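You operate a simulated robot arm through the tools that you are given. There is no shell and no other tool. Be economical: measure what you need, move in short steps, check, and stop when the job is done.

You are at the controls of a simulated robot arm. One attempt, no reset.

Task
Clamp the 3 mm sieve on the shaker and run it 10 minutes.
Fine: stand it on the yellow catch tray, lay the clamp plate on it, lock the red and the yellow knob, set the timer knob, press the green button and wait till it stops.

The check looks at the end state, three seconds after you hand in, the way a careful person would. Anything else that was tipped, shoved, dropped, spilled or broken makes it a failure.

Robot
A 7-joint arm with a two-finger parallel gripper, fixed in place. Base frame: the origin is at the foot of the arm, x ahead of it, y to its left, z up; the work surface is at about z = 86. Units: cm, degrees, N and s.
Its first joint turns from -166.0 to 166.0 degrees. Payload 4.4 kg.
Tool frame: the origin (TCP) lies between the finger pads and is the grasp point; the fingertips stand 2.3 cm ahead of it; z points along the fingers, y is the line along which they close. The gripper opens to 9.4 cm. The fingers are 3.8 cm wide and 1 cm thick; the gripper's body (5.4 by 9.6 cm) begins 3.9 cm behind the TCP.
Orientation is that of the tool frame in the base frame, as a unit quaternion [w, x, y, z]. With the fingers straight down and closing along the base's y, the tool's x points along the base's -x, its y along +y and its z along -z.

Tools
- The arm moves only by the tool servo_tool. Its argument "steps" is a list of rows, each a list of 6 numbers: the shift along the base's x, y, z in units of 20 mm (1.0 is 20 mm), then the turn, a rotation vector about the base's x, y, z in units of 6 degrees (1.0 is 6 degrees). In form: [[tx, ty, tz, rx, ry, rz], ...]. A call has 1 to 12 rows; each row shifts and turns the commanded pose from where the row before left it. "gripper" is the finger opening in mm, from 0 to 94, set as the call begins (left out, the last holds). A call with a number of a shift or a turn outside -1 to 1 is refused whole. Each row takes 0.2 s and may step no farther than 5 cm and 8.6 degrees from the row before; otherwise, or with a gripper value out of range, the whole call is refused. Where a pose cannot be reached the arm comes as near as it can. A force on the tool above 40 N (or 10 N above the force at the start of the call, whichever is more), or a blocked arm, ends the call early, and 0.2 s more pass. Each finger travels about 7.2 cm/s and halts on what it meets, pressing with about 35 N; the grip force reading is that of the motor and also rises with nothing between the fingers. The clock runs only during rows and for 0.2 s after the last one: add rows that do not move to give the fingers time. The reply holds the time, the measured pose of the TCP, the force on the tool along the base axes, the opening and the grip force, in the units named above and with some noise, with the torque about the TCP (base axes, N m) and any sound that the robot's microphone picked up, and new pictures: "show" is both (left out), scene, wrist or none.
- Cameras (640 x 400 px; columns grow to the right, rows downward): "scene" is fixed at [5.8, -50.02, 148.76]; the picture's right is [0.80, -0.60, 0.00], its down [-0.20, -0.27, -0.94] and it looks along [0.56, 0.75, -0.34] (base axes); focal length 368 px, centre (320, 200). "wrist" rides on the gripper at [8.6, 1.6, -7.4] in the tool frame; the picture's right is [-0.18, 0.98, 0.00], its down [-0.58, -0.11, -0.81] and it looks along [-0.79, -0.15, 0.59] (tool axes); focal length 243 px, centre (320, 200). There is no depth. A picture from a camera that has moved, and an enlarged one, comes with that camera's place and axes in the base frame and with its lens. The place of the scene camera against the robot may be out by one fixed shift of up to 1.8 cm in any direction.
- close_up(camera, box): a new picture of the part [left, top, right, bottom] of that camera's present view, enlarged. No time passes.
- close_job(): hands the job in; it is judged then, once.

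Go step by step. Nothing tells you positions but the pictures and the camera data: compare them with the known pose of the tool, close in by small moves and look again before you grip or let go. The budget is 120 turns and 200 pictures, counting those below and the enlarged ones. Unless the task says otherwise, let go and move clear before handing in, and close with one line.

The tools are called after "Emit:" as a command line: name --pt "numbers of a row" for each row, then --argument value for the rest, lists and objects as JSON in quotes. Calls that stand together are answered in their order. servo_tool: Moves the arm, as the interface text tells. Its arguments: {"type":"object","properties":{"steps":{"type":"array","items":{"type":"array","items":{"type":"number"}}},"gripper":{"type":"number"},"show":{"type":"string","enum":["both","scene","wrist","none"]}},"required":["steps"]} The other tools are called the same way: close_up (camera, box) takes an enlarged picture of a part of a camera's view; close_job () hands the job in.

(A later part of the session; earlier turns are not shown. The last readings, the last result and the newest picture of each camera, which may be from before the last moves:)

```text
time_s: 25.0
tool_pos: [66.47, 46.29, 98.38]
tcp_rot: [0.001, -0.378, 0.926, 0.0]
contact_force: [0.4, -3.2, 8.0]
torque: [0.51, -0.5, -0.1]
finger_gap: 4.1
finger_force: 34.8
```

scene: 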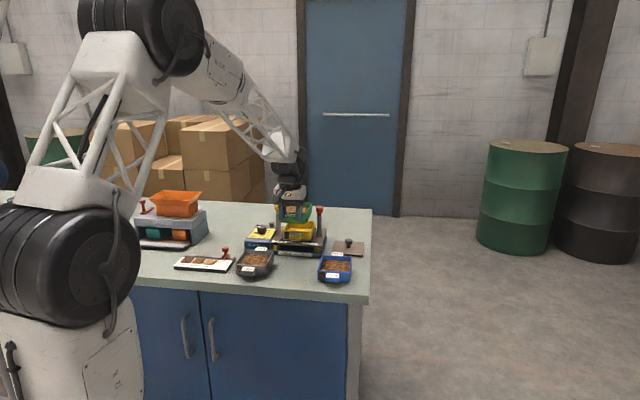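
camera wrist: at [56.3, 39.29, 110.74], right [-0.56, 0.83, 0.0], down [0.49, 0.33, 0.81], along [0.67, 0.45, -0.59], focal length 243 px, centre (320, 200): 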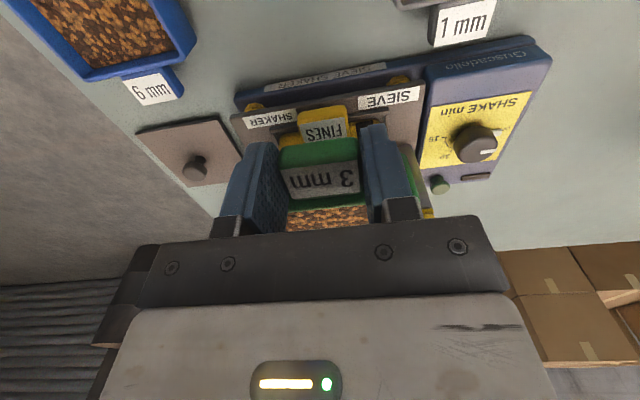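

It's seated (8 N). I'll release and rise.

Emit:
servo_tool --gripper 62 --pt "0 0 0.03 0 0 0" --pt "0 0 0 0 0 0" --pt "0 0 0.3 0 0 0" --pt "0 0 0.6 0 0 0" --pt "0 0 0.8 0 0 0" --pt "-0.3 -0.3 0.8 0 0 0"

Emit:
close_up --camera "scene" --box '[240, 198, 336, 258]'

Emit:
close_up --camera "wrist" --box '[180, 20, 500, 220]'

```text
time_s: 26.4
tool_pos: [65.67, 45.6, 103.36]
tcp_rot: [0.0, -0.378, 0.926, 0.0]
contact_force: [0.5, 0.0, 0.1]
torque: [0.0, 0.02, -0.01]
finger_gap: 6.21
finger_force: 0.1
camera wrist: at [58.39, 40.67, 110.78], right [-0.56, 0.83, 0.0], down [0.49, 0.33, 0.81], along [0.67, 0.45, -0.59], focal length 243 px, centre (320, 200)
```

scene: 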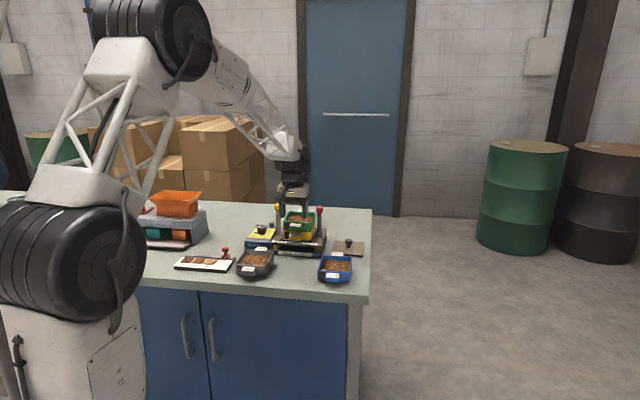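
wrist: 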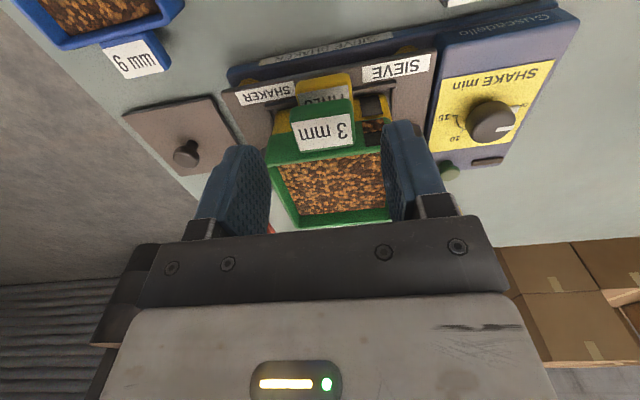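

```text
6.67 times, centred on (288, 228) of scene
camera zoom: at [5.8, -50.02, 148.76], right [0.8, -0.6, 0.0], down [-0.2, -0.27, -0.94], along [0.56, 0.75, -0.34], focal length 2452 px, centre (533, 13)
```

zoom: 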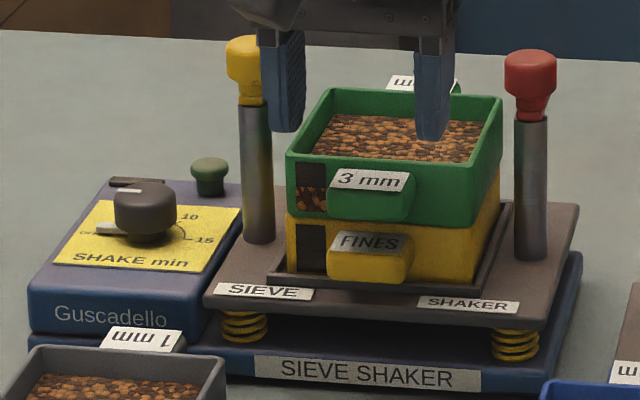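

```text
2.00 times, centred on (340, 120) of wrist
camera zoom: at [58.39, 40.67, 110.78], right [-0.56, 0.83, 0.0], down [0.49, 0.33, 0.81], along [0.67, 0.45, -0.59], focal length 485 px, centre (280, 360)
```

zoom: 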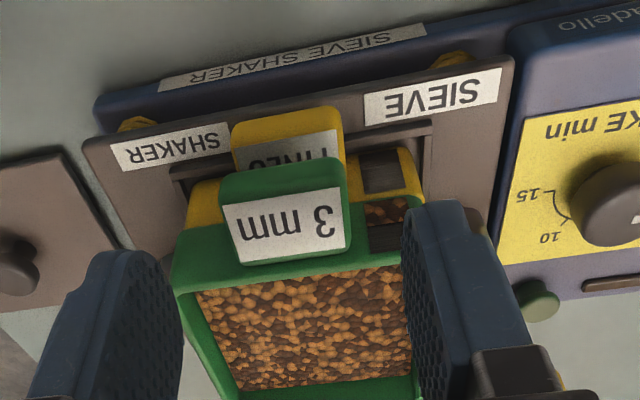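

The sieve sits squarely on the yellow tray. Next I'll inspect the clamp plate, whose knob is near (83.5, 38.7).

Emit:
servo_tool --pt "0 0 0.9 0 0 0" --pt "0 0 0.9 0 0 0" --pt "0.8 -0.8 0 0 0 0" --pt "0.8 -0.8 0 0 0 0" --pt "0.8 -0.8 0 0 0 0" --pt "0.8 -0.8 0 0 0 0" --pt "0.8 -0.8 0 0 0 0" --pt "0.8 -0.7 0 0 0 0" --pt "0.6 -0.3 0 0 0 0" --pt "0.6 0 0 0 0 0" --show "wrist"

Emit:
close_up --camera "wrist" --box '[220, 20, 460, 220]'

```text
time_s: 28.6
tool_pos: [77.78, 35.6, 107.07]
tcp_rot: [0.0, -0.378, 0.926, 0.0]
contact_force: [-0.4, -0.7, -0.6]
torque: [-0.02, 0.0, -0.01]
finger_gap: 6.24
finger_force: 0.0
camera wrist: at [70.47, 30.6, 114.46], right [-0.56, 0.83, 0.0], down [0.49, 0.33, 0.81], along [0.67, 0.45, -0.59], focal length 243 px, centre (320, 200)
```

wrist: 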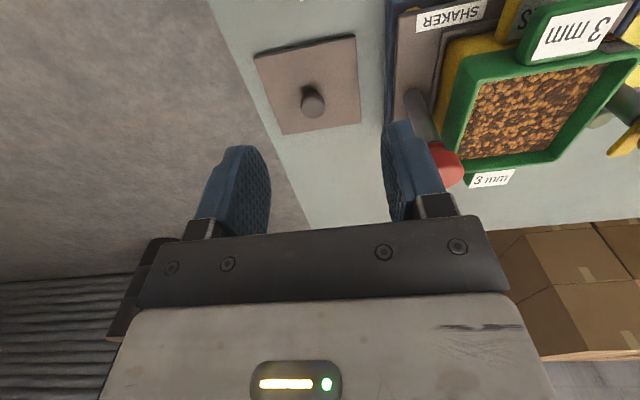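

```text
2.00 times, centred on (340, 120) of wrist
camera zoom: at [70.47, 30.6, 114.46], right [-0.56, 0.83, 0.0], down [0.49, 0.33, 0.81], along [0.67, 0.45, -0.59], focal length 485 px, centre (280, 360)
```

zoom: 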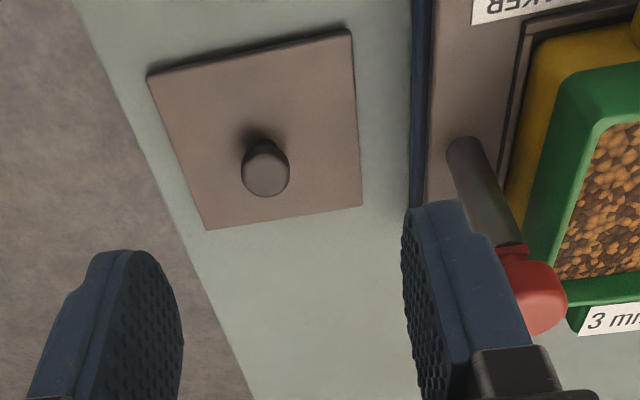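

The plate is 10.7 cm square, centred at about (84.2, 38.8) and parallel to the tool. Its knob cap is about 2.7 cm wide, near z = 89.4. I'll move above it.

Emit:
servo_tool --gripper 55 --pt "0.8 0.39 -0.8 0 0 0" --pt "0.8 0.39 -0.8 0 0 0" --pt "0.8 0.39 -0.8 0 0 0" --pt "0.76 0.38 -0.8 0 0 0" --pt "0 0 -0.9 0 0 0" --pt "0 0 -0.9 0 0 0" --pt "0 0 -0.9 0 0 0" --show "wrist"

Emit:
close_up --camera "wrist" --box '[220, 60, 460, 220]'

Emit:
close_up --camera "scene" --box '[300, 198, 396, 258]'

```text
time_s: 30.2
tool_pos: [84.06, 38.83, 95.14]
tcp_rot: [-0.001, -0.379, 0.925, 0.0]
contact_force: [-0.6, -0.8, 0.5]
torque: [-0.03, 0.05, 0.03]
finger_gap: 5.48
finger_force: 0.1
camera wrist: at [76.71, 33.77, 102.63], right [-0.56, 0.83, 0.0], down [0.49, 0.33, 0.81], along [0.67, 0.45, -0.59], focal length 243 px, centre (320, 200)
```

wrist: 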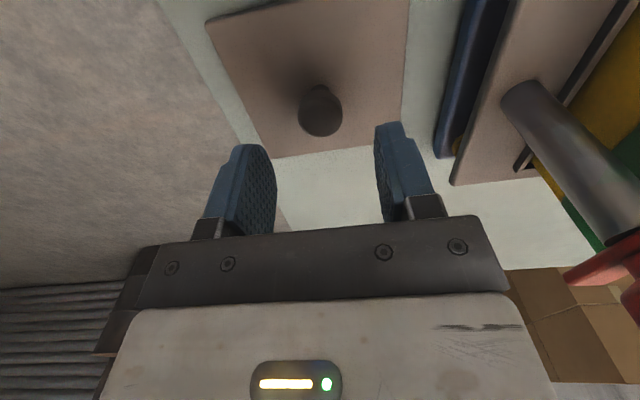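

```text
2.50 times, centred on (340, 140) of wrist
camera zoom: at [76.71, 33.77, 102.63], right [-0.56, 0.83, 0.0], down [0.49, 0.33, 0.81], along [0.67, 0.45, -0.59], focal length 606 px, centre (270, 350)
```

zoom: 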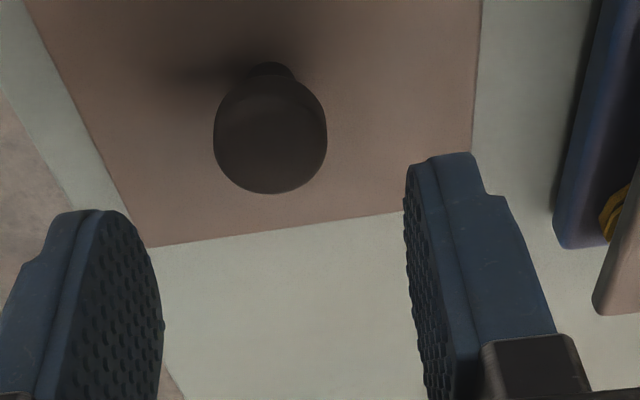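

```text
6.67 times, centred on (348, 228) of scene
camera zoom: at [5.8, -50.02, 148.76], right [0.8, -0.6, 0.0], down [-0.2, -0.27, -0.94], along [0.56, 0.75, -0.34], focal length 2452 px, centre (133, 13)
```

zoom: 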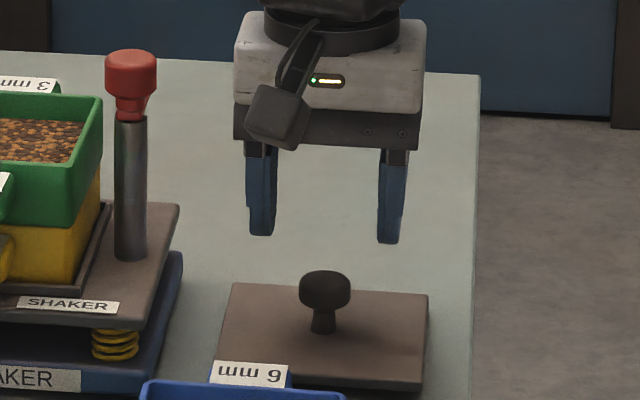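

The knob is centred beneath the tool. I'll go down and close.

Emit:
servo_tool --pt "0 0 -0.8 0 0 0" --pt "0 0 -0.8 0 0 0" --pt "0 0 -0.6 0 0 0" --pt "0 0 -0.2 0 0 0" --show "wrist"

Emit:
close_up --camera "scene" --box '[320, 218, 376, 258]'

```text
time_s: 31.2
tool_pos: [84.23, 38.81, 90.33]
tcp_rot: [-0.001, -0.379, 0.925, 0.0]
contact_force: [0.0, 0.0, 0.1]
torque: [0.01, -0.01, 0.01]
finger_gap: 5.5
finger_force: 0.1
camera wrist: at [76.81, 33.76, 97.73], right [-0.56, 0.83, 0.0], down [0.49, 0.33, 0.81], along [0.67, 0.45, -0.59], focal length 243 px, centre (320, 200)
```

wrist: 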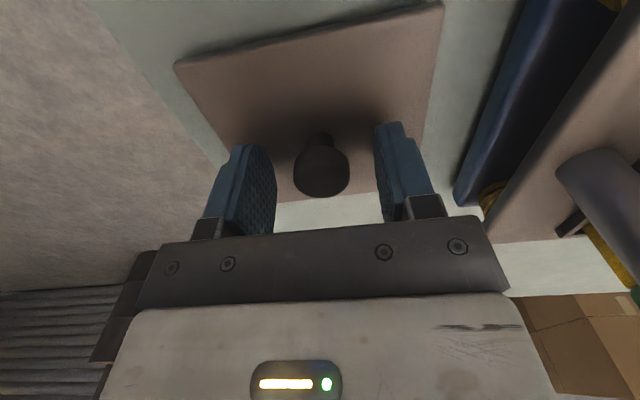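

```text
10.00 times, centred on (348, 238) of scene
camera zoom: at [5.8, -50.02, 148.76], right [0.8, -0.6, 0.0], down [-0.2, -0.27, -0.94], along [0.56, 0.75, -0.34], focal length 3678 px, centre (40, -180)
```

zoom: 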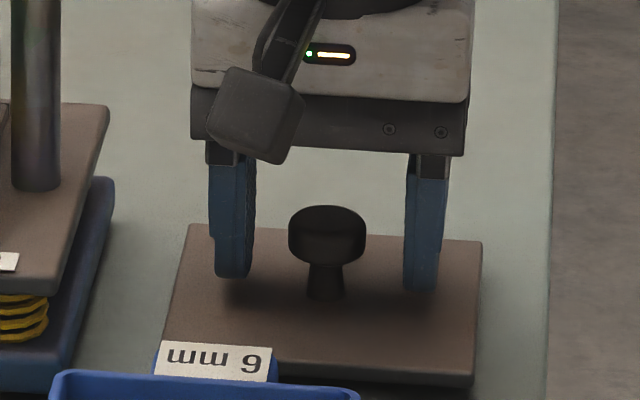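

Emit:
servo_tool --gripper 0 --pt "0 0 0 0 0 0" --pt "0 0 0 0 0 0" --pt "0 0 0 0 0 0" --pt "0 0 0 0 0 0" --pt "0 0 0 0 0 0" --show "none"

Emit:
servo_tool --pt "0 0 0.1 0 0 0" --pt "0 0 0.1 0 0 0" --pt "0 0 0.15 0 0 0" --pt "0 0 0.2 0 0 0" --pt "0 0 0.2 0 0 0" --pt "0 0 0.2 0 0 0" --show "wrist"

Emit:
close_up --camera "scene" --box '[320, 218, 376, 258]'

```text
time_s: 32.4
tool_pos: [84.23, 38.78, 90.41]
tcp_rot: [0.0, -0.379, 0.925, 0.0]
contact_force: [0.5, -0.8, 0.5]
torque: [-0.05, -0.05, 0.02]
finger_gap: 2.73
finger_force: 35.2
```

```text
time_s: 33.8
tool_pos: [83.96, 38.78, 92.39]
tcp_rot: [0.001, -0.379, 0.925, 0.0]
contact_force: [0.0, 0.1, -2.0]
torque: [0.0, 0.0, 0.0]
finger_gap: 2.71
finger_force: 35.2
camera wrist: at [76.74, 33.79, 99.76], right [-0.56, 0.83, 0.0], down [0.49, 0.33, 0.81], along [0.67, 0.45, -0.59], focal length 243 px, centre (320, 200)
```

wrist: 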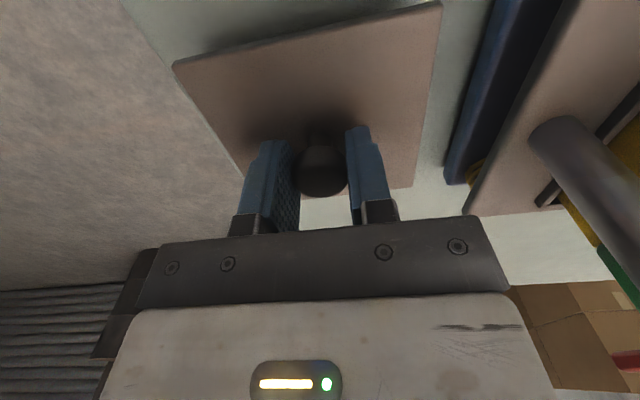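

```text
10.00 times, centred on (348, 238) of scene
camera zoom: at [5.8, -50.02, 148.76], right [0.8, -0.6, 0.0], down [-0.2, -0.27, -0.94], along [0.56, 0.75, -0.34], focal length 3678 px, centre (40, -180)
```

zoom: 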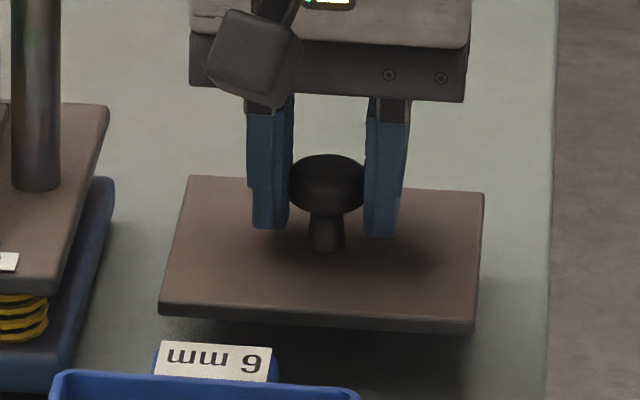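

The plate is up and level. I'll lift well above the knobs and move over the sieve at about (71.4, 51.1).

Emit:
servo_tool --pt "0 0 0.5 0 0 0" --pt "0 0 0.9 0 0 0" --pt "0 0 1 0 0 0" --pt "0 0 1 0 0 0" --pt "0 0 1 0 0 0" --pt "0 0 1 0 0 0" --pt "0 0 1 0 0 0" --pt "0 0 1 0 0 0" --pt "0 0 1 0 0 0" --pt "0 0 0.9 0 0 0" --pt "0 0 0.3 0 0 0" --show "none"

Emit:
servo_tool --pt "-0.3 0.3 0 0 0 0" --pt "-0.7 0.67 0 0 0 0" --pt "-0.8 0.77 0 0 0 0" --pt "-0.8 0.77 0 0 0 0" --pt "-0.8 0.77 0 0 0 0" --pt "-0.8 0.77 0 0 0 0" --pt "-0.8 0.77 0 0 0 0" --pt "-0.7 0.67 0 0 0 0" --pt "-0.5 0.48 0 0 0 0" --pt "-0.2 0.19 0 0 0 0" --pt "0 0 -0.5 0 0 0"

Emit:
close_up --camera "scene" --box '[252, 178, 348, 238]'

```text
time_s: 36.2
tool_pos: [84.11, 38.69, 111.59]
tcp_rot: [0.0, -0.379, 0.925, 0.0]
contact_force: [0.4, -0.1, -1.3]
torque: [-0.01, 0.0, -0.01]
finger_gap: 2.73
finger_force: 34.6
```

```text
time_s: 38.6
tool_pos: [71.48, 51.1, 110.42]
tcp_rot: [0.0, -0.379, 0.925, 0.0]
contact_force: [0.6, 0.4, -1.5]
torque: [0.0, -0.01, 0.0]
finger_gap: 2.73
finger_force: 35.2
camera wrist: at [64.0, 46.13, 117.98], right [-0.56, 0.83, 0.0], down [0.49, 0.33, 0.81], along [0.67, 0.45, -0.59], focal length 243 px, centre (320, 200)
```

scene: 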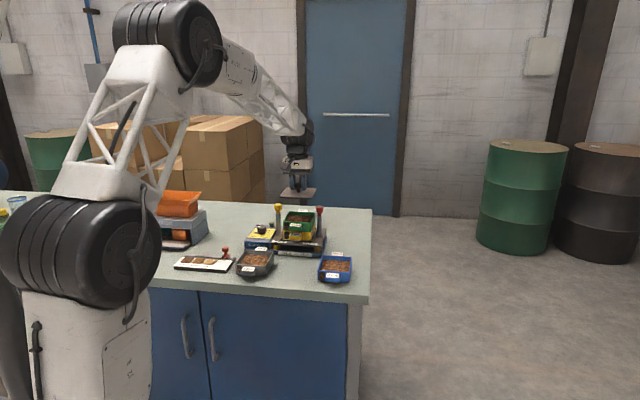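
wrist: 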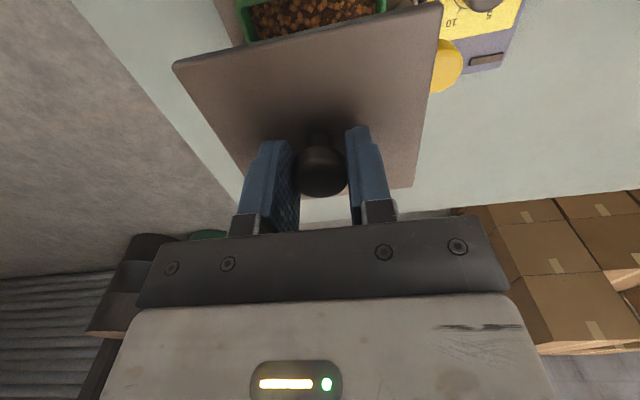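

```text
6.67 times, centred on (300, 208) of scene
camera zoom: at [5.8, -50.02, 148.76], right [0.8, -0.6, 0.0], down [-0.2, -0.27, -0.94], along [0.56, 0.75, -0.34], focal length 2452 px, centre (453, 147)
```

zoom: 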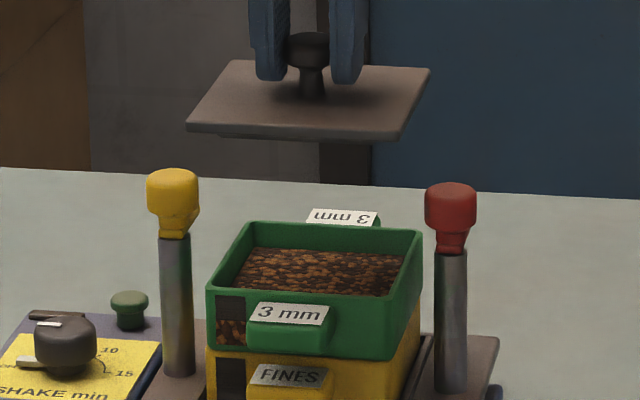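

The plate is nicely over the sieve. I'll lower it between the posts to about 2 cm above the rim.

Emit:
servo_tool --pt "0.06 -0.05 -0.4 0 0 0" --pt "0 0 -0.6 0 0 0" --pt "0 0 -0.6 0 0 0" --pt "0 0 -0.6 0 0 0" --pt "0 0 -0.6 0 0 0" --pt "0 0 -0.3 0 0 0" --pt "0 0 0 0 0 0" --show "wrist"

Emit:
close_up --camera "scene" --box '[268, 195, 332, 235]'

```text
time_s: 40.2
tool_pos: [71.35, 50.98, 104.3]
tcp_rot: [0.001, -0.379, 0.926, 0.001]
contact_force: [-0.7, -0.3, -2.3]
torque: [0.01, -0.01, 0.02]
finger_gap: 2.7
finger_force: 34.5
camera wrist: at [64.1, 45.9, 111.75], right [-0.56, 0.83, 0.0], down [0.49, 0.33, 0.81], along [0.67, 0.45, -0.59], focal length 243 px, centre (320, 200)
```

wrist: 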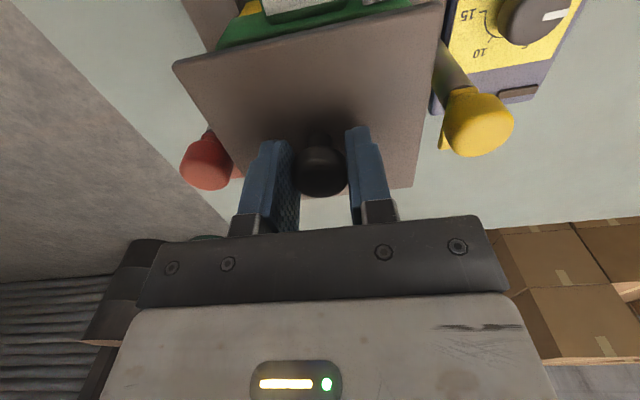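

```text
10.00 times, centred on (300, 215) of scene
camera zoom: at [5.8, -50.02, 148.76], right [0.8, -0.6, 0.0], down [-0.2, -0.27, -0.94], along [0.56, 0.75, -0.34], focal length 3678 px, centre (520, 50)
```

zoom: 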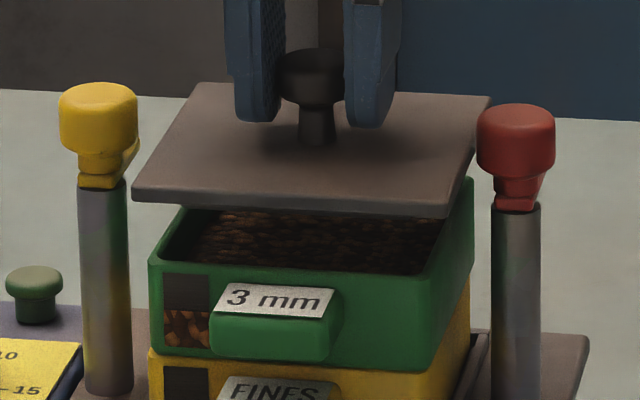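

Centred. I'll lower to contact in small steps.

Emit:
servo_tool --pt "0 0 -0.2 0 0 0" --pt "0 0 -0.2 0 0 0" --pt "0 0 -0.15 0 0 0" --pt "0 0 -0.1 0 0 0" --pt "0 0 -0.1 0 0 0" --pt "0 0 0 0 0 0" --show "none"

Emit:
close_up --camera "scene" --box '[268, 195, 332, 235]'

```text
time_s: 41.6
tool_pos: [71.4, 51.0, 102.77]
tcp_rot: [0.0, -0.379, 0.926, -0.001]
contact_force: [0.6, -0.4, -3.2]
torque: [0.0, 0.0, -0.01]
finger_gap: 2.74
finger_force: 34.9
```

```text
10.00 times, centred on (300, 215) of scene
camera zoom: at [5.8, -50.02, 148.76], right [0.8, -0.6, 0.0], down [-0.2, -0.27, -0.94], along [0.56, 0.75, -0.34], focal length 3678 px, centre (520, 50)
```

zoom: 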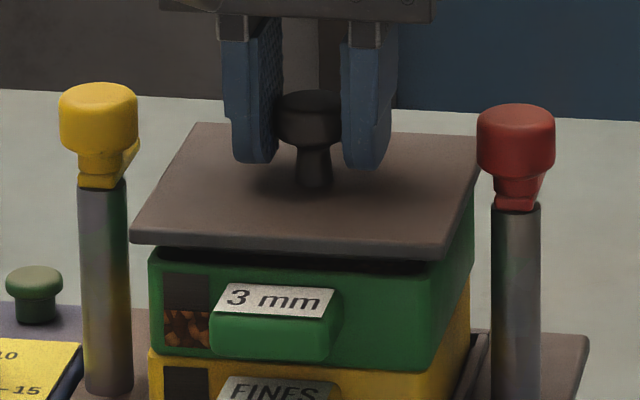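

Emit:
servo_tool --pt "0 0 -0.08 0 0 0" --pt "0 0 -0.08 0 0 0" --pt "0 0 -0.08 0 0 0" --show "none"

Emit:
close_up --camera "scene" --box '[268, 195, 332, 235]'

```text
time_s: 42.4
tool_pos: [71.43, 51.05, 102.37]
tcp_rot: [0.0, -0.378, 0.926, 0.001]
contact_force: [0.6, 0.0, -1.8]
torque: [0.0, 0.02, 0.01]
finger_gap: 2.73
finger_force: 35.3
```

```text
10.00 times, centred on (300, 215) of scene
camera zoom: at [5.8, -50.02, 148.76], right [0.8, -0.6, 0.0], down [-0.2, -0.27, -0.94], along [0.56, 0.75, -0.34], focal length 3678 px, centre (520, 50)
```

zoom: 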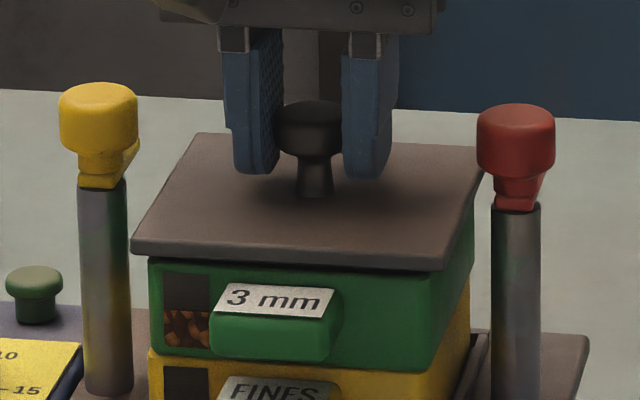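

Emit:
servo_tool --pt "0 0 -0.07 0 0 0" --pt "0 0 -0.07 0 0 0" --pt "0 0 0 0 0 0" --show "none"

```text
time_s: 43.2
tool_pos: [71.33, 50.98, 102.1]
tcp_rot: [-0.001, -0.379, 0.925, 0.0]
contact_force: [-0.9, -0.2, -1.7]
torque: [-0.02, 0.01, 0.01]
finger_gap: 2.75
finger_force: 35.3
```

Emit:
servo_tool --pt "0 0 -0.07 0 0 0" --pt "0 0 -0.07 0 0 0" --pt "0 0 0 0 0 0" --show "none"

Emit:
close_up --camera "scene" --box '[268, 195, 332, 235]'

```text
time_s: 44.0
tool_pos: [71.47, 51.07, 101.86]
tcp_rot: [0.001, -0.379, 0.926, 0.001]
contact_force: [-4.3, 2.1, 15.0]
torque: [-0.23, 0.57, -0.01]
finger_gap: 2.75
finger_force: 34.9
```

```text
10.00 times, centred on (300, 215) of scene
camera zoom: at [5.8, -50.02, 148.76], right [0.8, -0.6, 0.0], down [-0.2, -0.27, -0.94], along [0.56, 0.75, -0.34], focal length 3678 px, centre (520, 50)
```

zoom: 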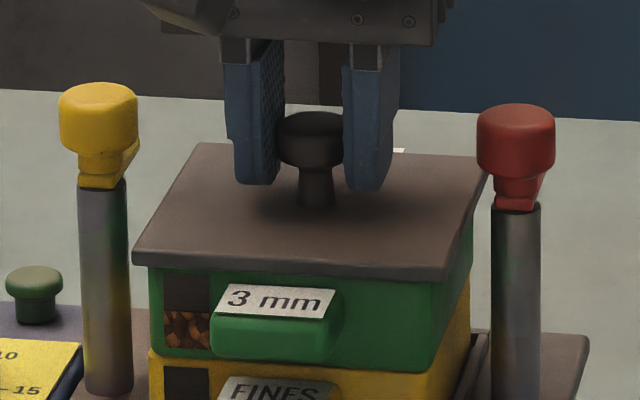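

Plate is in contact and looks flush. I'll release and rise.

Emit:
servo_tool --gripper 50 --pt "0 0 0.06 0 0 0" --pt "0 0 0 0 0 0" --pt "0 0 0.4 0 0 0" --pt "0 0 0.8 0 0 0" --pt "-0.3 -0.3 1 0 0 0" --pt "-0.6 -0.6 1 0 0 0" --pt "-0.8 -0.8 1 0 0 0" --pt "-0.8 -0.8 0 0 0 0" --show "wrist"

Emit:
close_up --camera "scene" --box '[252, 195, 332, 245]'

Emit:
close_up --camera "wrist" --box '[200, 50, 480, 225]'

```text
time_s: 45.8
tool_pos: [66.45, 45.99, 110.23]
tcp_rot: [0.001, -0.379, 0.925, 0.0]
contact_force: [-0.3, 0.1, -0.4]
torque: [0.04, -0.02, -0.03]
finger_gap: 4.98
finger_force: 0.1
camera wrist: at [59.08, 41.0, 117.79], right [-0.56, 0.83, 0.0], down [0.49, 0.33, 0.81], along [0.67, 0.45, -0.59], focal length 243 px, centre (320, 200)
```

wrist: 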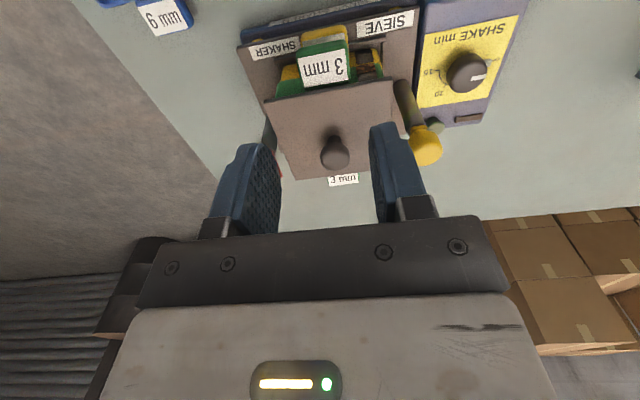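

```text
8.00 times, centred on (292, 220) of scene
camera zoom: at [5.8, -50.02, 148.76], right [0.8, -0.6, 0.0], down [-0.2, -0.27, -0.94], along [0.56, 0.75, -0.34], focal length 2943 px, centre (544, 40)
```

zoom: 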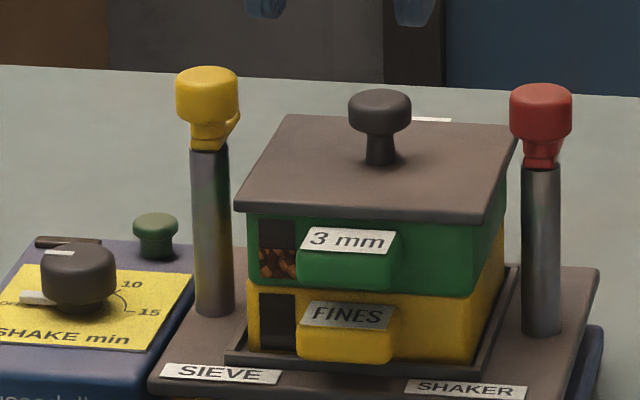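

```text
2.29 times, centred on (340, 138) of wrist
camera zoom: at [59.08, 41.0, 117.79], right [-0.56, 0.83, 0.0], down [0.49, 0.33, 0.81], along [0.67, 0.45, -0.59], focal length 555 px, centre (274, 343)
```

zoom: 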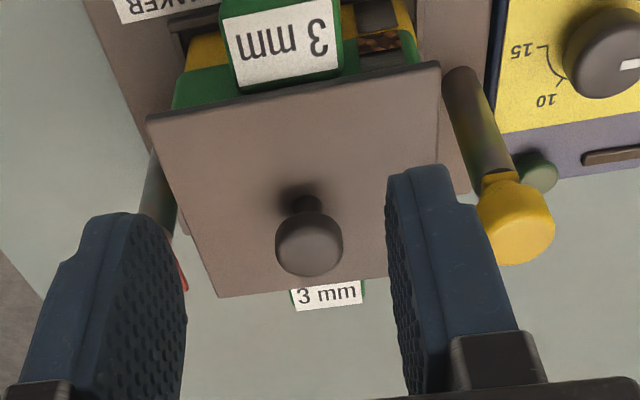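

The plate is flat on the sieve between the posts. Now I'll look at the red knob and its lever.

Emit:
servo_tool --gripper 70 --pt "0.8 -0.85 0 0 0 0" --pt "0.9 -0.9 0 0 0 0" --pt "0.8 -0.85 0 0 0 0" --pt "0 0 0 0 0 0" --show "none"

Emit:
close_up --camera "wrist" --box '[220, 70, 460, 230]'

Emit:
close_up --camera "scene" --box '[304, 195, 336, 215]'

Emit:
close_up --camera "scene" --box '[262, 198, 294, 218]'

```text
time_s: 46.8
tool_pos: [71.52, 40.81, 110.34]
tcp_rot: [0.0, -0.378, 0.926, 0.0]
contact_force: [0.0, -0.9, -0.6]
torque: [-0.03, 0.0, 0.0]
finger_gap: 7.02
finger_force: 0.0
```

```text
2.50 times, centred on (340, 150) of wrist
camera zoom: at [64.27, 35.77, 117.72], right [-0.56, 0.83, 0.0], down [0.49, 0.33, 0.81], along [0.67, 0.45, -0.59], focal length 606 px, centre (270, 325)
```

zoom: 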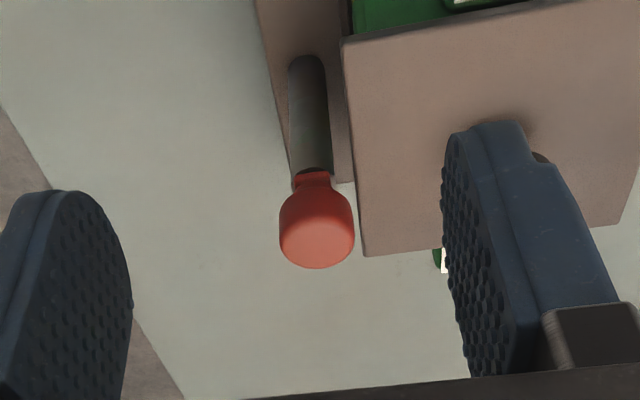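

```text
16.00 times, centred on (320, 205) of scene
camera zoom: at [5.8, -50.02, 148.76], right [0.8, -0.6, 0.0], down [-0.2, -0.27, -0.94], along [0.56, 0.75, -0.34], focal length 5885 px, centre (320, 120)
```

zoom: 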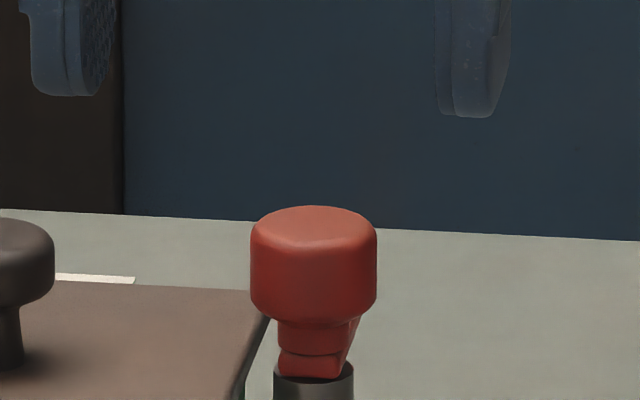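

```text
16.00 times, centred on (278, 208) of scene
camera zoom: at [5.8, -50.02, 148.76], right [0.8, -0.6, 0.0], down [-0.2, -0.27, -0.94], along [0.56, 0.75, -0.34], focal length 5885 px, centre (992, 72)
```

zoom: 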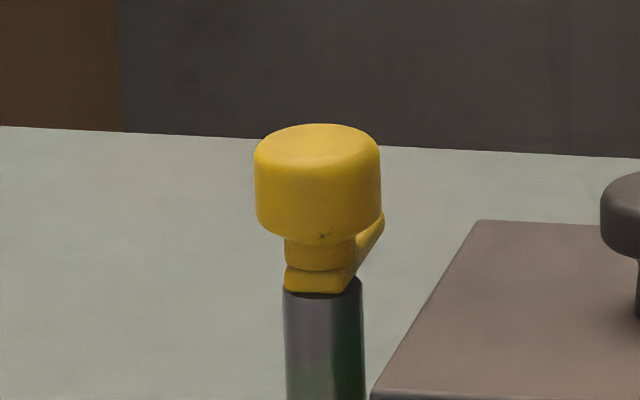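

Both levers point along +u (44°), parallel to the plate edge. Red should turn about +90° and yellow about -90° to swing over the plate. The red knob is at about (76.35, 45.9), cap top about z = 102.9. I'll pre-turn the tool by -90° above it.

Emit:
servo_tool --gripper 60 --pt "0 0 0 0 0 -1" --pt "0 0 0 0 0 -1" --pt "0 0 0 0 0 -1" --pt "0 0 0 0 0 -1" --pt "0 0 0 0 0 -1" --pt "0 0 0 0 0 -1" --pt "0 0 0 0 0 -1" --pt "0 0 0 0 0 -1" --pt "0.4 0.4 0 0 0 -1" --pt "0.6 0.6 0 0 0 -1" --pt "0.6 0.6 0 0 0 -1" --pt "0.6 0.7 0 0 0 -1" --show "none"

Emit:
servo_tool --pt "0.2 0.25 -0.2 0 0 -1" --pt "0 0 -0.3 0 0 -1" --pt "0 0 -0.3 0 0 -1" --pt "0 0 0 0 0 0"

Emit:
close_up --camera "wrist" --box '[200, 60, 440, 220]'

Emit:
close_up --camera "scene" --box '[280, 185, 344, 225]'

```text
time_s: 49.4
tool_pos: [75.83, 45.42, 110.42]
tcp_rot: [-0.001, 0.239, 0.971, 0.0]
contact_force: [0.2, 0.2, -0.4]
torque: [-0.01, 0.0, 0.0]
finger_gap: 5.98
finger_force: 0.1
```

```text
time_s: 50.4
tool_pos: [76.14, 45.92, 108.81]
tcp_rot: [0.0, 0.388, 0.922, 0.0]
contact_force: [-0.1, -0.2, 0.2]
torque: [0.01, 0.01, -0.01]
finger_gap: 5.99
finger_force: 0.0
camera wrist: at [71.35, 53.1, 116.13], right [0.83, 0.56, 0.0], down [0.33, -0.49, 0.81], along [0.45, -0.67, -0.59], focal length 243 px, centre (320, 200)
```

scene: 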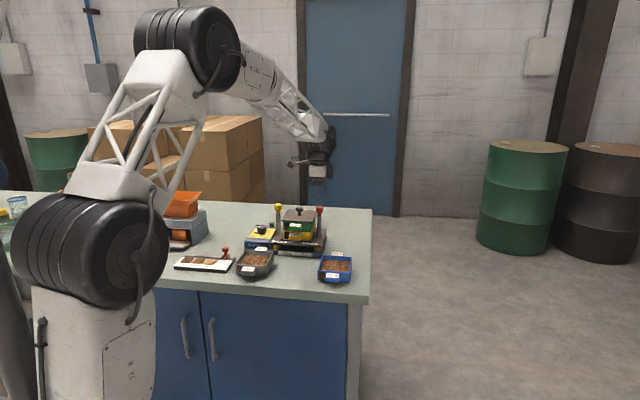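
wrist: 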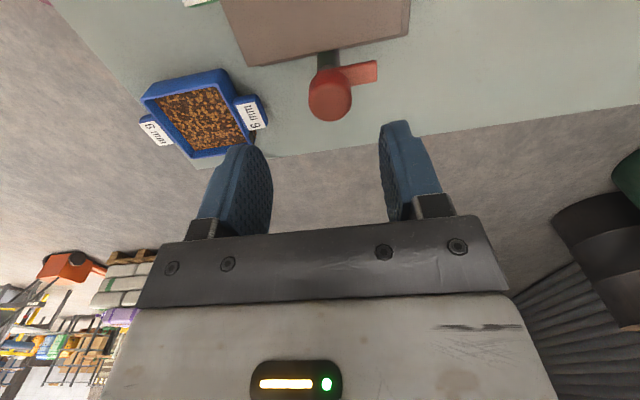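

```text
2.50 times, centred on (320, 140) of wrist
camera zoom: at [71.35, 53.1, 116.13], right [0.83, 0.56, 0.0], down [0.33, -0.49, 0.81], along [0.45, -0.67, -0.59], focal length 606 px, centre (320, 350)
```

zoom: 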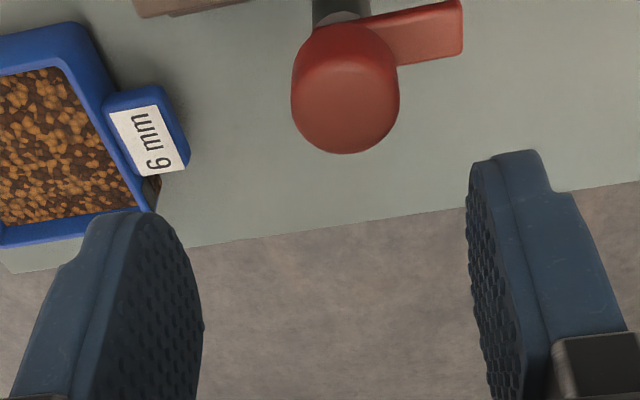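

```text
10.00 times, centred on (312, 205) of scene
camera zoom: at [5.8, -50.02, 148.76], right [0.8, -0.6, 0.0], down [-0.2, -0.27, -0.94], along [0.56, 0.75, -0.34], focal length 3678 px, centre (400, 150)
```

zoom: 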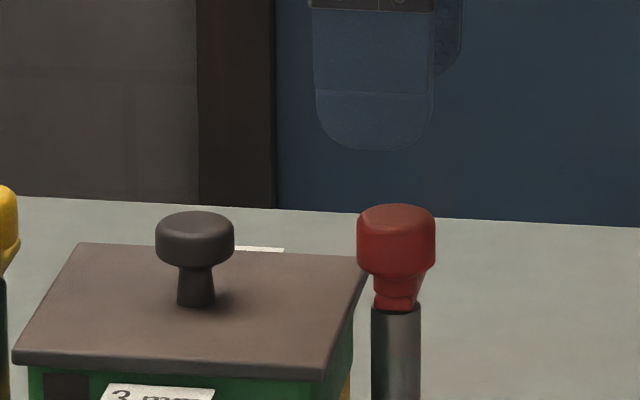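

The lever is clearly visible pointing +u, and the knob is about 0.65 cm off along the closing line. I'll correct and come lower.

Emit:
servo_tool --pt "0.12 0.33 -0.3 0 0 0" --pt "0 0 -0.6 0 0 0" --pt "0 0 -0.3 0 0 0" --pt "0 0 0 0 0 0" --show "wrist"

Emit:
close_up --camera "wrist" --box '[200, 60, 440, 220]'

Emit:
close_up --camera "scene" --box '[280, 185, 344, 225]'

```text
time_s: 51.4
tool_pos: [76.45, 46.55, 106.3]
tcp_rot: [0.0, 0.387, 0.922, 0.001]
contact_force: [0.0, -0.5, -0.2]
torque: [0.01, 0.0, -0.01]
finger_gap: 5.98
finger_force: 0.0
camera wrist: at [71.66, 53.78, 113.69], right [0.83, 0.56, 0.0], down [0.33, -0.49, 0.81], along [0.45, -0.67, -0.59], focal length 243 px, centre (320, 200)
```

wrist: 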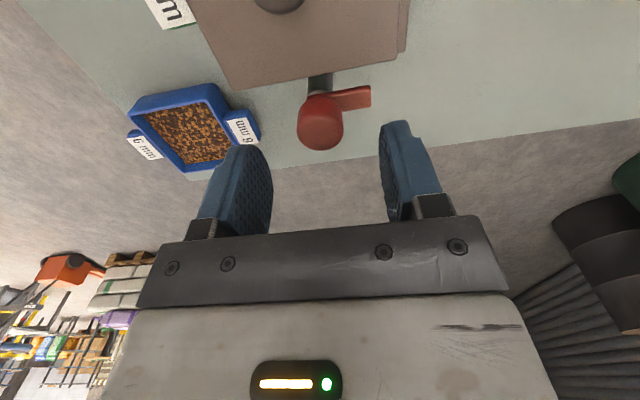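

```text
2.50 times, centred on (320, 140) of wrist
camera zoom: at [71.66, 53.78, 113.69], right [0.83, 0.56, 0.0], down [0.33, -0.49, 0.81], along [0.45, -0.67, -0.59], focal length 606 px, centre (320, 350)
```

zoom: 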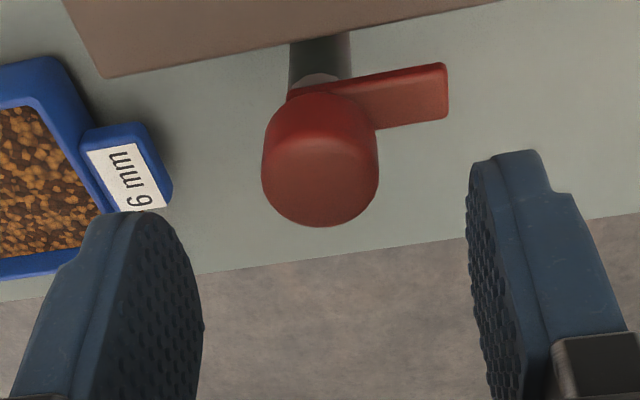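

```text
10.00 times, centred on (312, 205) of scene
camera zoom: at [5.8, -50.02, 148.76], right [0.8, -0.6, 0.0], down [-0.2, -0.27, -0.94], along [0.56, 0.75, -0.34], focal length 3678 px, centre (400, 150)
```

zoom: 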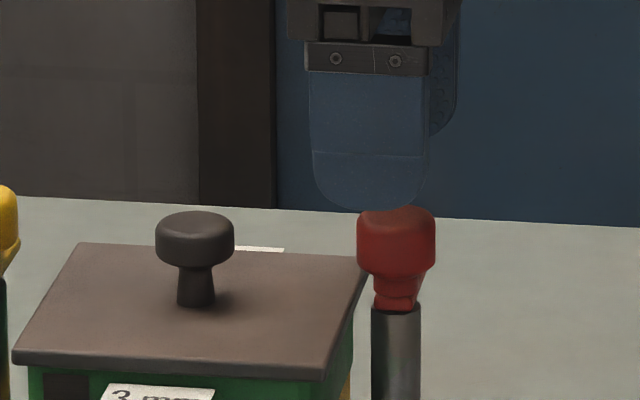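

Combining both views, the knob is at (76.7, 46.25) with its cap top about z = 102.0. I'll shift and go down to grip.

Emit:
servo_tool --pt "0.14 -0.145 -0.4 0 0 0" --pt "0 0 -0.6 0 0 0" --pt "0 0 -0.5 0 0 0" --pt "0 0 -0.4 0 0 0" --show "wrist"

Emit:
close_up --camera "scene" --box '[280, 185, 344, 225]'

```text
time_s: 52.4
tool_pos: [76.76, 46.34, 102.48]
tcp_rot: [0.0, 0.387, 0.922, 0.0]
contact_force: [0.1, -0.4, 0.0]
torque: [0.03, -0.02, -0.02]
finger_gap: 5.97
finger_force: 0.1
camera wrist: at [71.88, 53.57, 109.87], right [0.83, 0.56, 0.0], down [0.33, -0.49, 0.81], along [0.45, -0.67, -0.59], focal length 243 px, centre (320, 200)
```

wrist: 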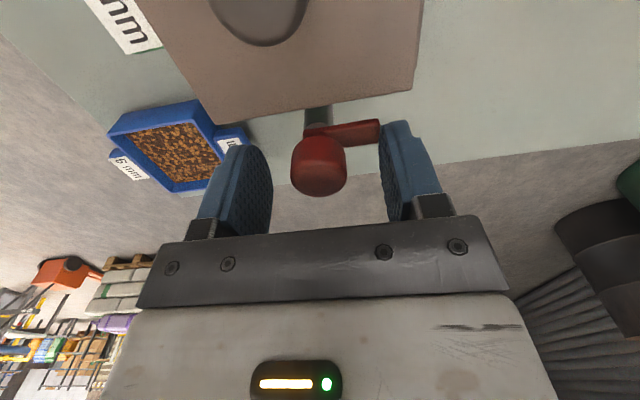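

```text
10.00 times, centred on (312, 205) of scene
camera zoom: at [5.8, -50.02, 148.76], right [0.8, -0.6, 0.0], down [-0.2, -0.27, -0.94], along [0.56, 0.75, -0.34], focal length 3678 px, centre (400, 150)
```

zoom: 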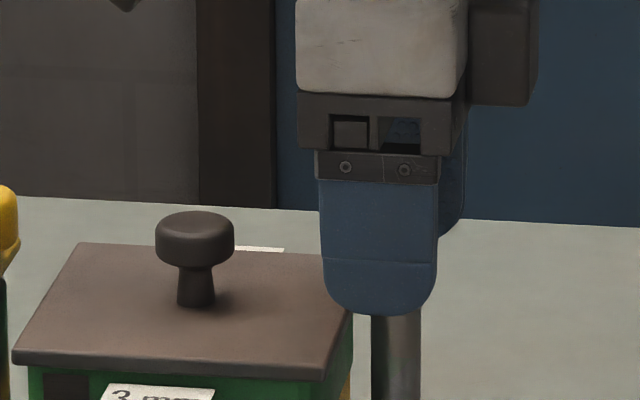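

Emit:
servo_tool --gripper 0 --pt "0 0 0 0 0 0" --pt "0 0 0 0 0 0" --pt "0 0 0 0 0 0" --pt "0 0 0 0 0 0" --pt "0 0 0 0 0 0" --show "wrist"

```text
time_s: 53.6
tool_pos: [76.78, 46.33, 102.49]
tcp_rot: [0.001, 0.387, 0.922, 0.0]
contact_force: [-23.0, -19.9, 5.4]
torque: [-0.35, 0.46, -0.01]
finger_gap: 2.74
finger_force: 44.8
camera wrist: at [71.84, 53.53, 109.86], right [0.83, 0.56, 0.0], down [0.33, -0.49, 0.81], along [0.45, -0.67, -0.59], focal length 243 px, centre (320, 200)
```

wrist: 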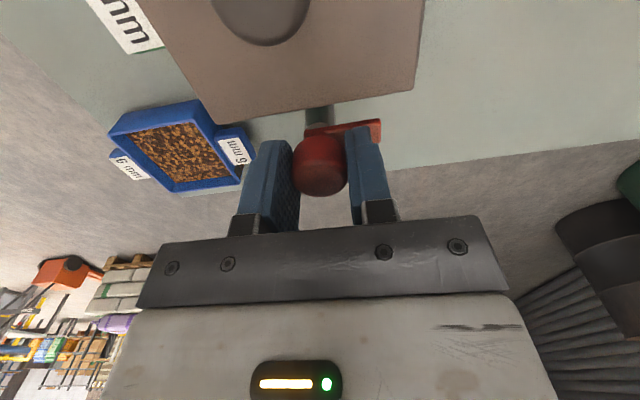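

Gripped the cap, but a 30 N side load shows the tool is slightly off toward +u. I'll shift back 1 mm.

Emit:
servo_tool --pt "-0.035 -0.035 0 0 0 0" --pt "0 0 0 0 0 0" --show "none"

```text
time_s: 54.2
tool_pos: [76.65, 46.34, 102.53]
tcp_rot: [0.0, 0.386, 0.922, 0.0]
contact_force: [3.5, -2.6, -5.9]
torque: [0.12, 0.0, 0.02]
finger_gap: 2.75
finger_force: 44.9
```

Balanced. Now turn it +18° and check torque.

Emit:
servo_tool --pt "0 0 0 0 0 0.5" --pt "0 0 0 0 0 1" --pt "0 0 0 0 0 1" --pt "0 0 0 0 0 0.5" --show "wrist"

```text
time_s: 55.1
tool_pos: [76.69, 46.31, 102.48]
tcp_rot: [0.001, 0.257, 0.966, -0.001]
contact_force: [9.6, 9.2, -5.2]
torque: [0.21, -0.02, 0.02]
finger_gap: 2.72
finger_force: 45.6
stopped in row 4: the force on the tool passed its limit at 42 N (the readings are from after the stop); the commanded pose is now the measured one
camera wrist: at [70.01, 51.89, 109.86], right [0.65, 0.76, 0.0], down [0.45, -0.38, 0.81], along [0.62, -0.52, -0.59], focal length 243 px, centre (320, 200)
```

wrist: 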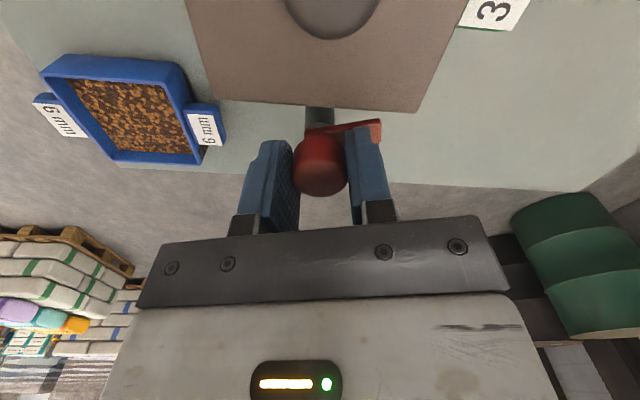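

The knob turns with the tool; only a side load built up. I'll continue in small portions.

Emit:
servo_tool --pt "0 0 0 0 0 0.5" --pt "0 0 0 0 0 0.5" --pt "0 0 0 0 0 0.5" --pt "0 0 0 0 0 0.5" --show "none"

```text
time_s: 56.1
tool_pos: [76.65, 46.45, 102.32]
tcp_rot: [0.0, 0.153, 0.988, 0.0]
contact_force: [25.9, 23.7, -12.9]
torque: [0.04, -0.91, 0.0]
finger_gap: 2.79
finger_force: 44.5
```

Emit:
servo_tool --pt "0.04 0.04 -0.05 0 0 0" --pt "0 0 0 0 0 0" --show "none"

```text
time_s: 56.7
tool_pos: [76.63, 46.46, 102.48]
tcp_rot: [0.0, 0.153, 0.988, 0.0]
contact_force: [-23.3, -4.3, 7.7]
torque: [-0.07, 0.73, -0.01]
finger_gap: 2.76
finger_force: 44.8
```

Emit:
servo_tool --pt "-0.02 -0.005 0.015 0 0 0.25" --pt "0 0 0 0 0 0.5" --pt "0 0 0 0 0 0.5" --pt "0 0 0 0 0 0.5" --show "none"

```text
time_s: 57.7
tool_pos: [76.81, 46.29, 102.5]
tcp_rot: [0.0, 0.062, 0.998, 0.0]
contact_force: [-5.5, -17.1, 7.4]
torque: [-0.24, 0.84, -0.02]
finger_gap: 2.73
finger_force: 44.8
```

Emit:
servo_tool --pt "-0.005 -0.016 0.01 0 0 0.5" --pt "0 0 0 0 0 0.5" --pt "0 0 0 0 0 0.5" --pt "0 0 0 0 0 0.5" --show "none"

```text
time_s: 58.7
tool_pos: [76.69, 46.3, 102.39]
tcp_rot: [0.0, -0.043, 0.999, 0.0]
contact_force: [5.8, -24.6, 1.5]
torque: [-0.36, -1.05, -0.01]
finger_gap: 2.71
finger_force: 45.6
```

Emit:
servo_tool --pt "0.008 -0.026 0 0 0 0.5" --pt "0 0 0 0 0 0.5" --pt "0 0 0 0 0 0.5" --pt "0 0 0 0 0 0.5" --show "wrist"

```text
time_s: 59.7
tool_pos: [76.68, 46.36, 102.5]
tcp_rot: [0.0, -0.147, 0.989, 0.001]
contact_force: [-3.0, -15.5, 4.2]
torque: [-0.46, 0.73, 0.02]
finger_gap: 2.75
finger_force: 44.9
camera wrist: at [67.99, 45.24, 109.86], right [-0.11, 0.99, 0.0], down [0.59, 0.06, 0.81], along [0.8, 0.09, -0.59], focal length 243 px, centre (320, 200)
```

wrist: 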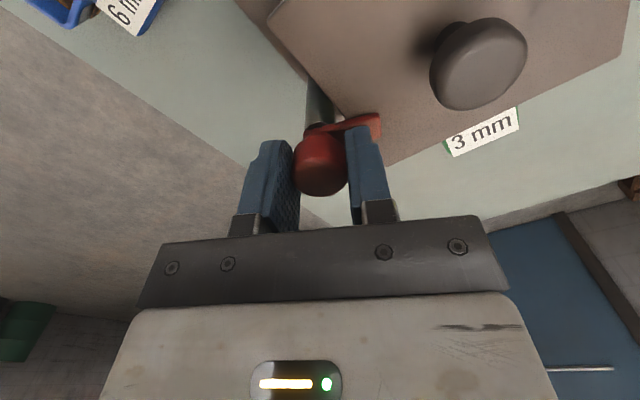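

The lever is now swinging over the plate. About 28° remain.

Emit:
servo_tool --pt "-0.004 -0.016 0 0 0 0.5" --pt "0 0 0 0 0 0.5" --pt "0 0 0 0 0 0.5" --pt "0 0 0 0 0 0.5" --show "none"

```text
time_s: 60.7
tool_pos: [76.6, 46.32, 102.47]
tcp_rot: [0.001, -0.249, 0.968, 0.0]
contact_force: [5.7, 11.6, 0.9]
torque: [0.64, -0.83, 0.02]
finger_gap: 2.73
finger_force: 44.7
```

Emit:
servo_tool --pt "0.006 0.01 0 0 0 0.5" --pt "0 0 0 0 0 0.5" --pt "0 0 0 0 0 0.5" --pt "0 0 0 0 0 0.5" --show "none"

```text
time_s: 61.7
tool_pos: [76.65, 46.32, 102.41]
tcp_rot: [0.0, -0.35, 0.937, 0.001]
contact_force: [-7.8, 24.9, 6.1]
torque: [0.52, 0.01, -0.49]
finger_gap: 2.77
finger_force: 45.1
```

Torque about z has begun to rise near 86° of turn. I'll go a few degrees more.

Emit:
servo_tool --pt "-0.004 0.02 0 0 0 0.3" --pt "0 0 0 0 0 0.3" --show "wrist"

Emit:
close_up --camera "scene" --box '[280, 190, 344, 230]'

```text
time_s: 62.3
tool_pos: [76.68, 46.32, 102.51]
tcp_rot: [-0.001, -0.379, 0.926, 0.0]
contact_force: [-8.4, 13.5, 4.1]
torque: [0.26, 0.15, -0.44]
finger_gap: 2.76
finger_force: 44.8
camera wrist: at [69.42, 41.28, 109.85], right [-0.56, 0.83, 0.0], down [0.49, 0.33, 0.81], along [0.67, 0.45, -0.59], focal length 243 px, centre (320, 200)
```

wrist: 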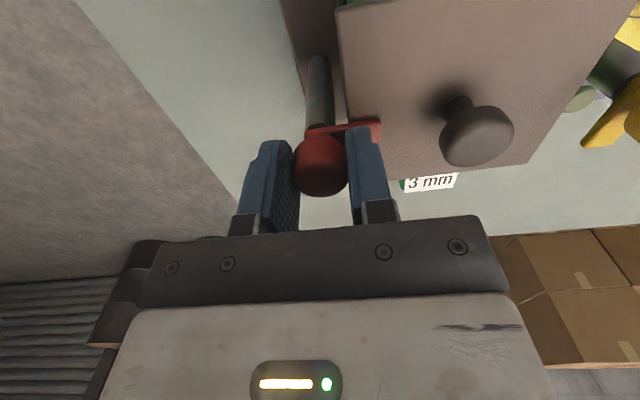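

```text
10.00 times, centred on (312, 210) of scene
camera zoom: at [5.8, -50.02, 148.76], right [0.8, -0.6, 0.0], down [-0.2, -0.27, -0.94], along [0.56, 0.75, -0.34], focal length 3678 px, centre (400, 100)
```

zoom: 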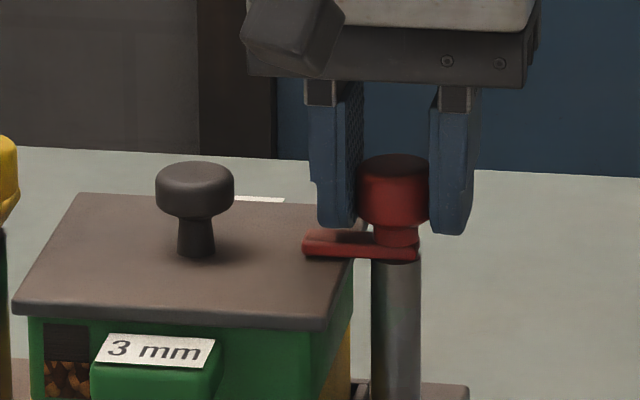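

Emit:
servo_tool --pt "0 0 0 0 0 0.4" --pt "0 0 0 0 0 0" --show "none"

```text
time_s: 62.9
tool_pos: [76.76, 46.36, 102.49]
tcp_rot: [0.0, -0.397, 0.918, 0.0]
contact_force: [-5.5, 8.2, 2.7]
torque: [0.07, 0.09, -0.36]
finger_gap: 2.77
finger_force: 45.0
```

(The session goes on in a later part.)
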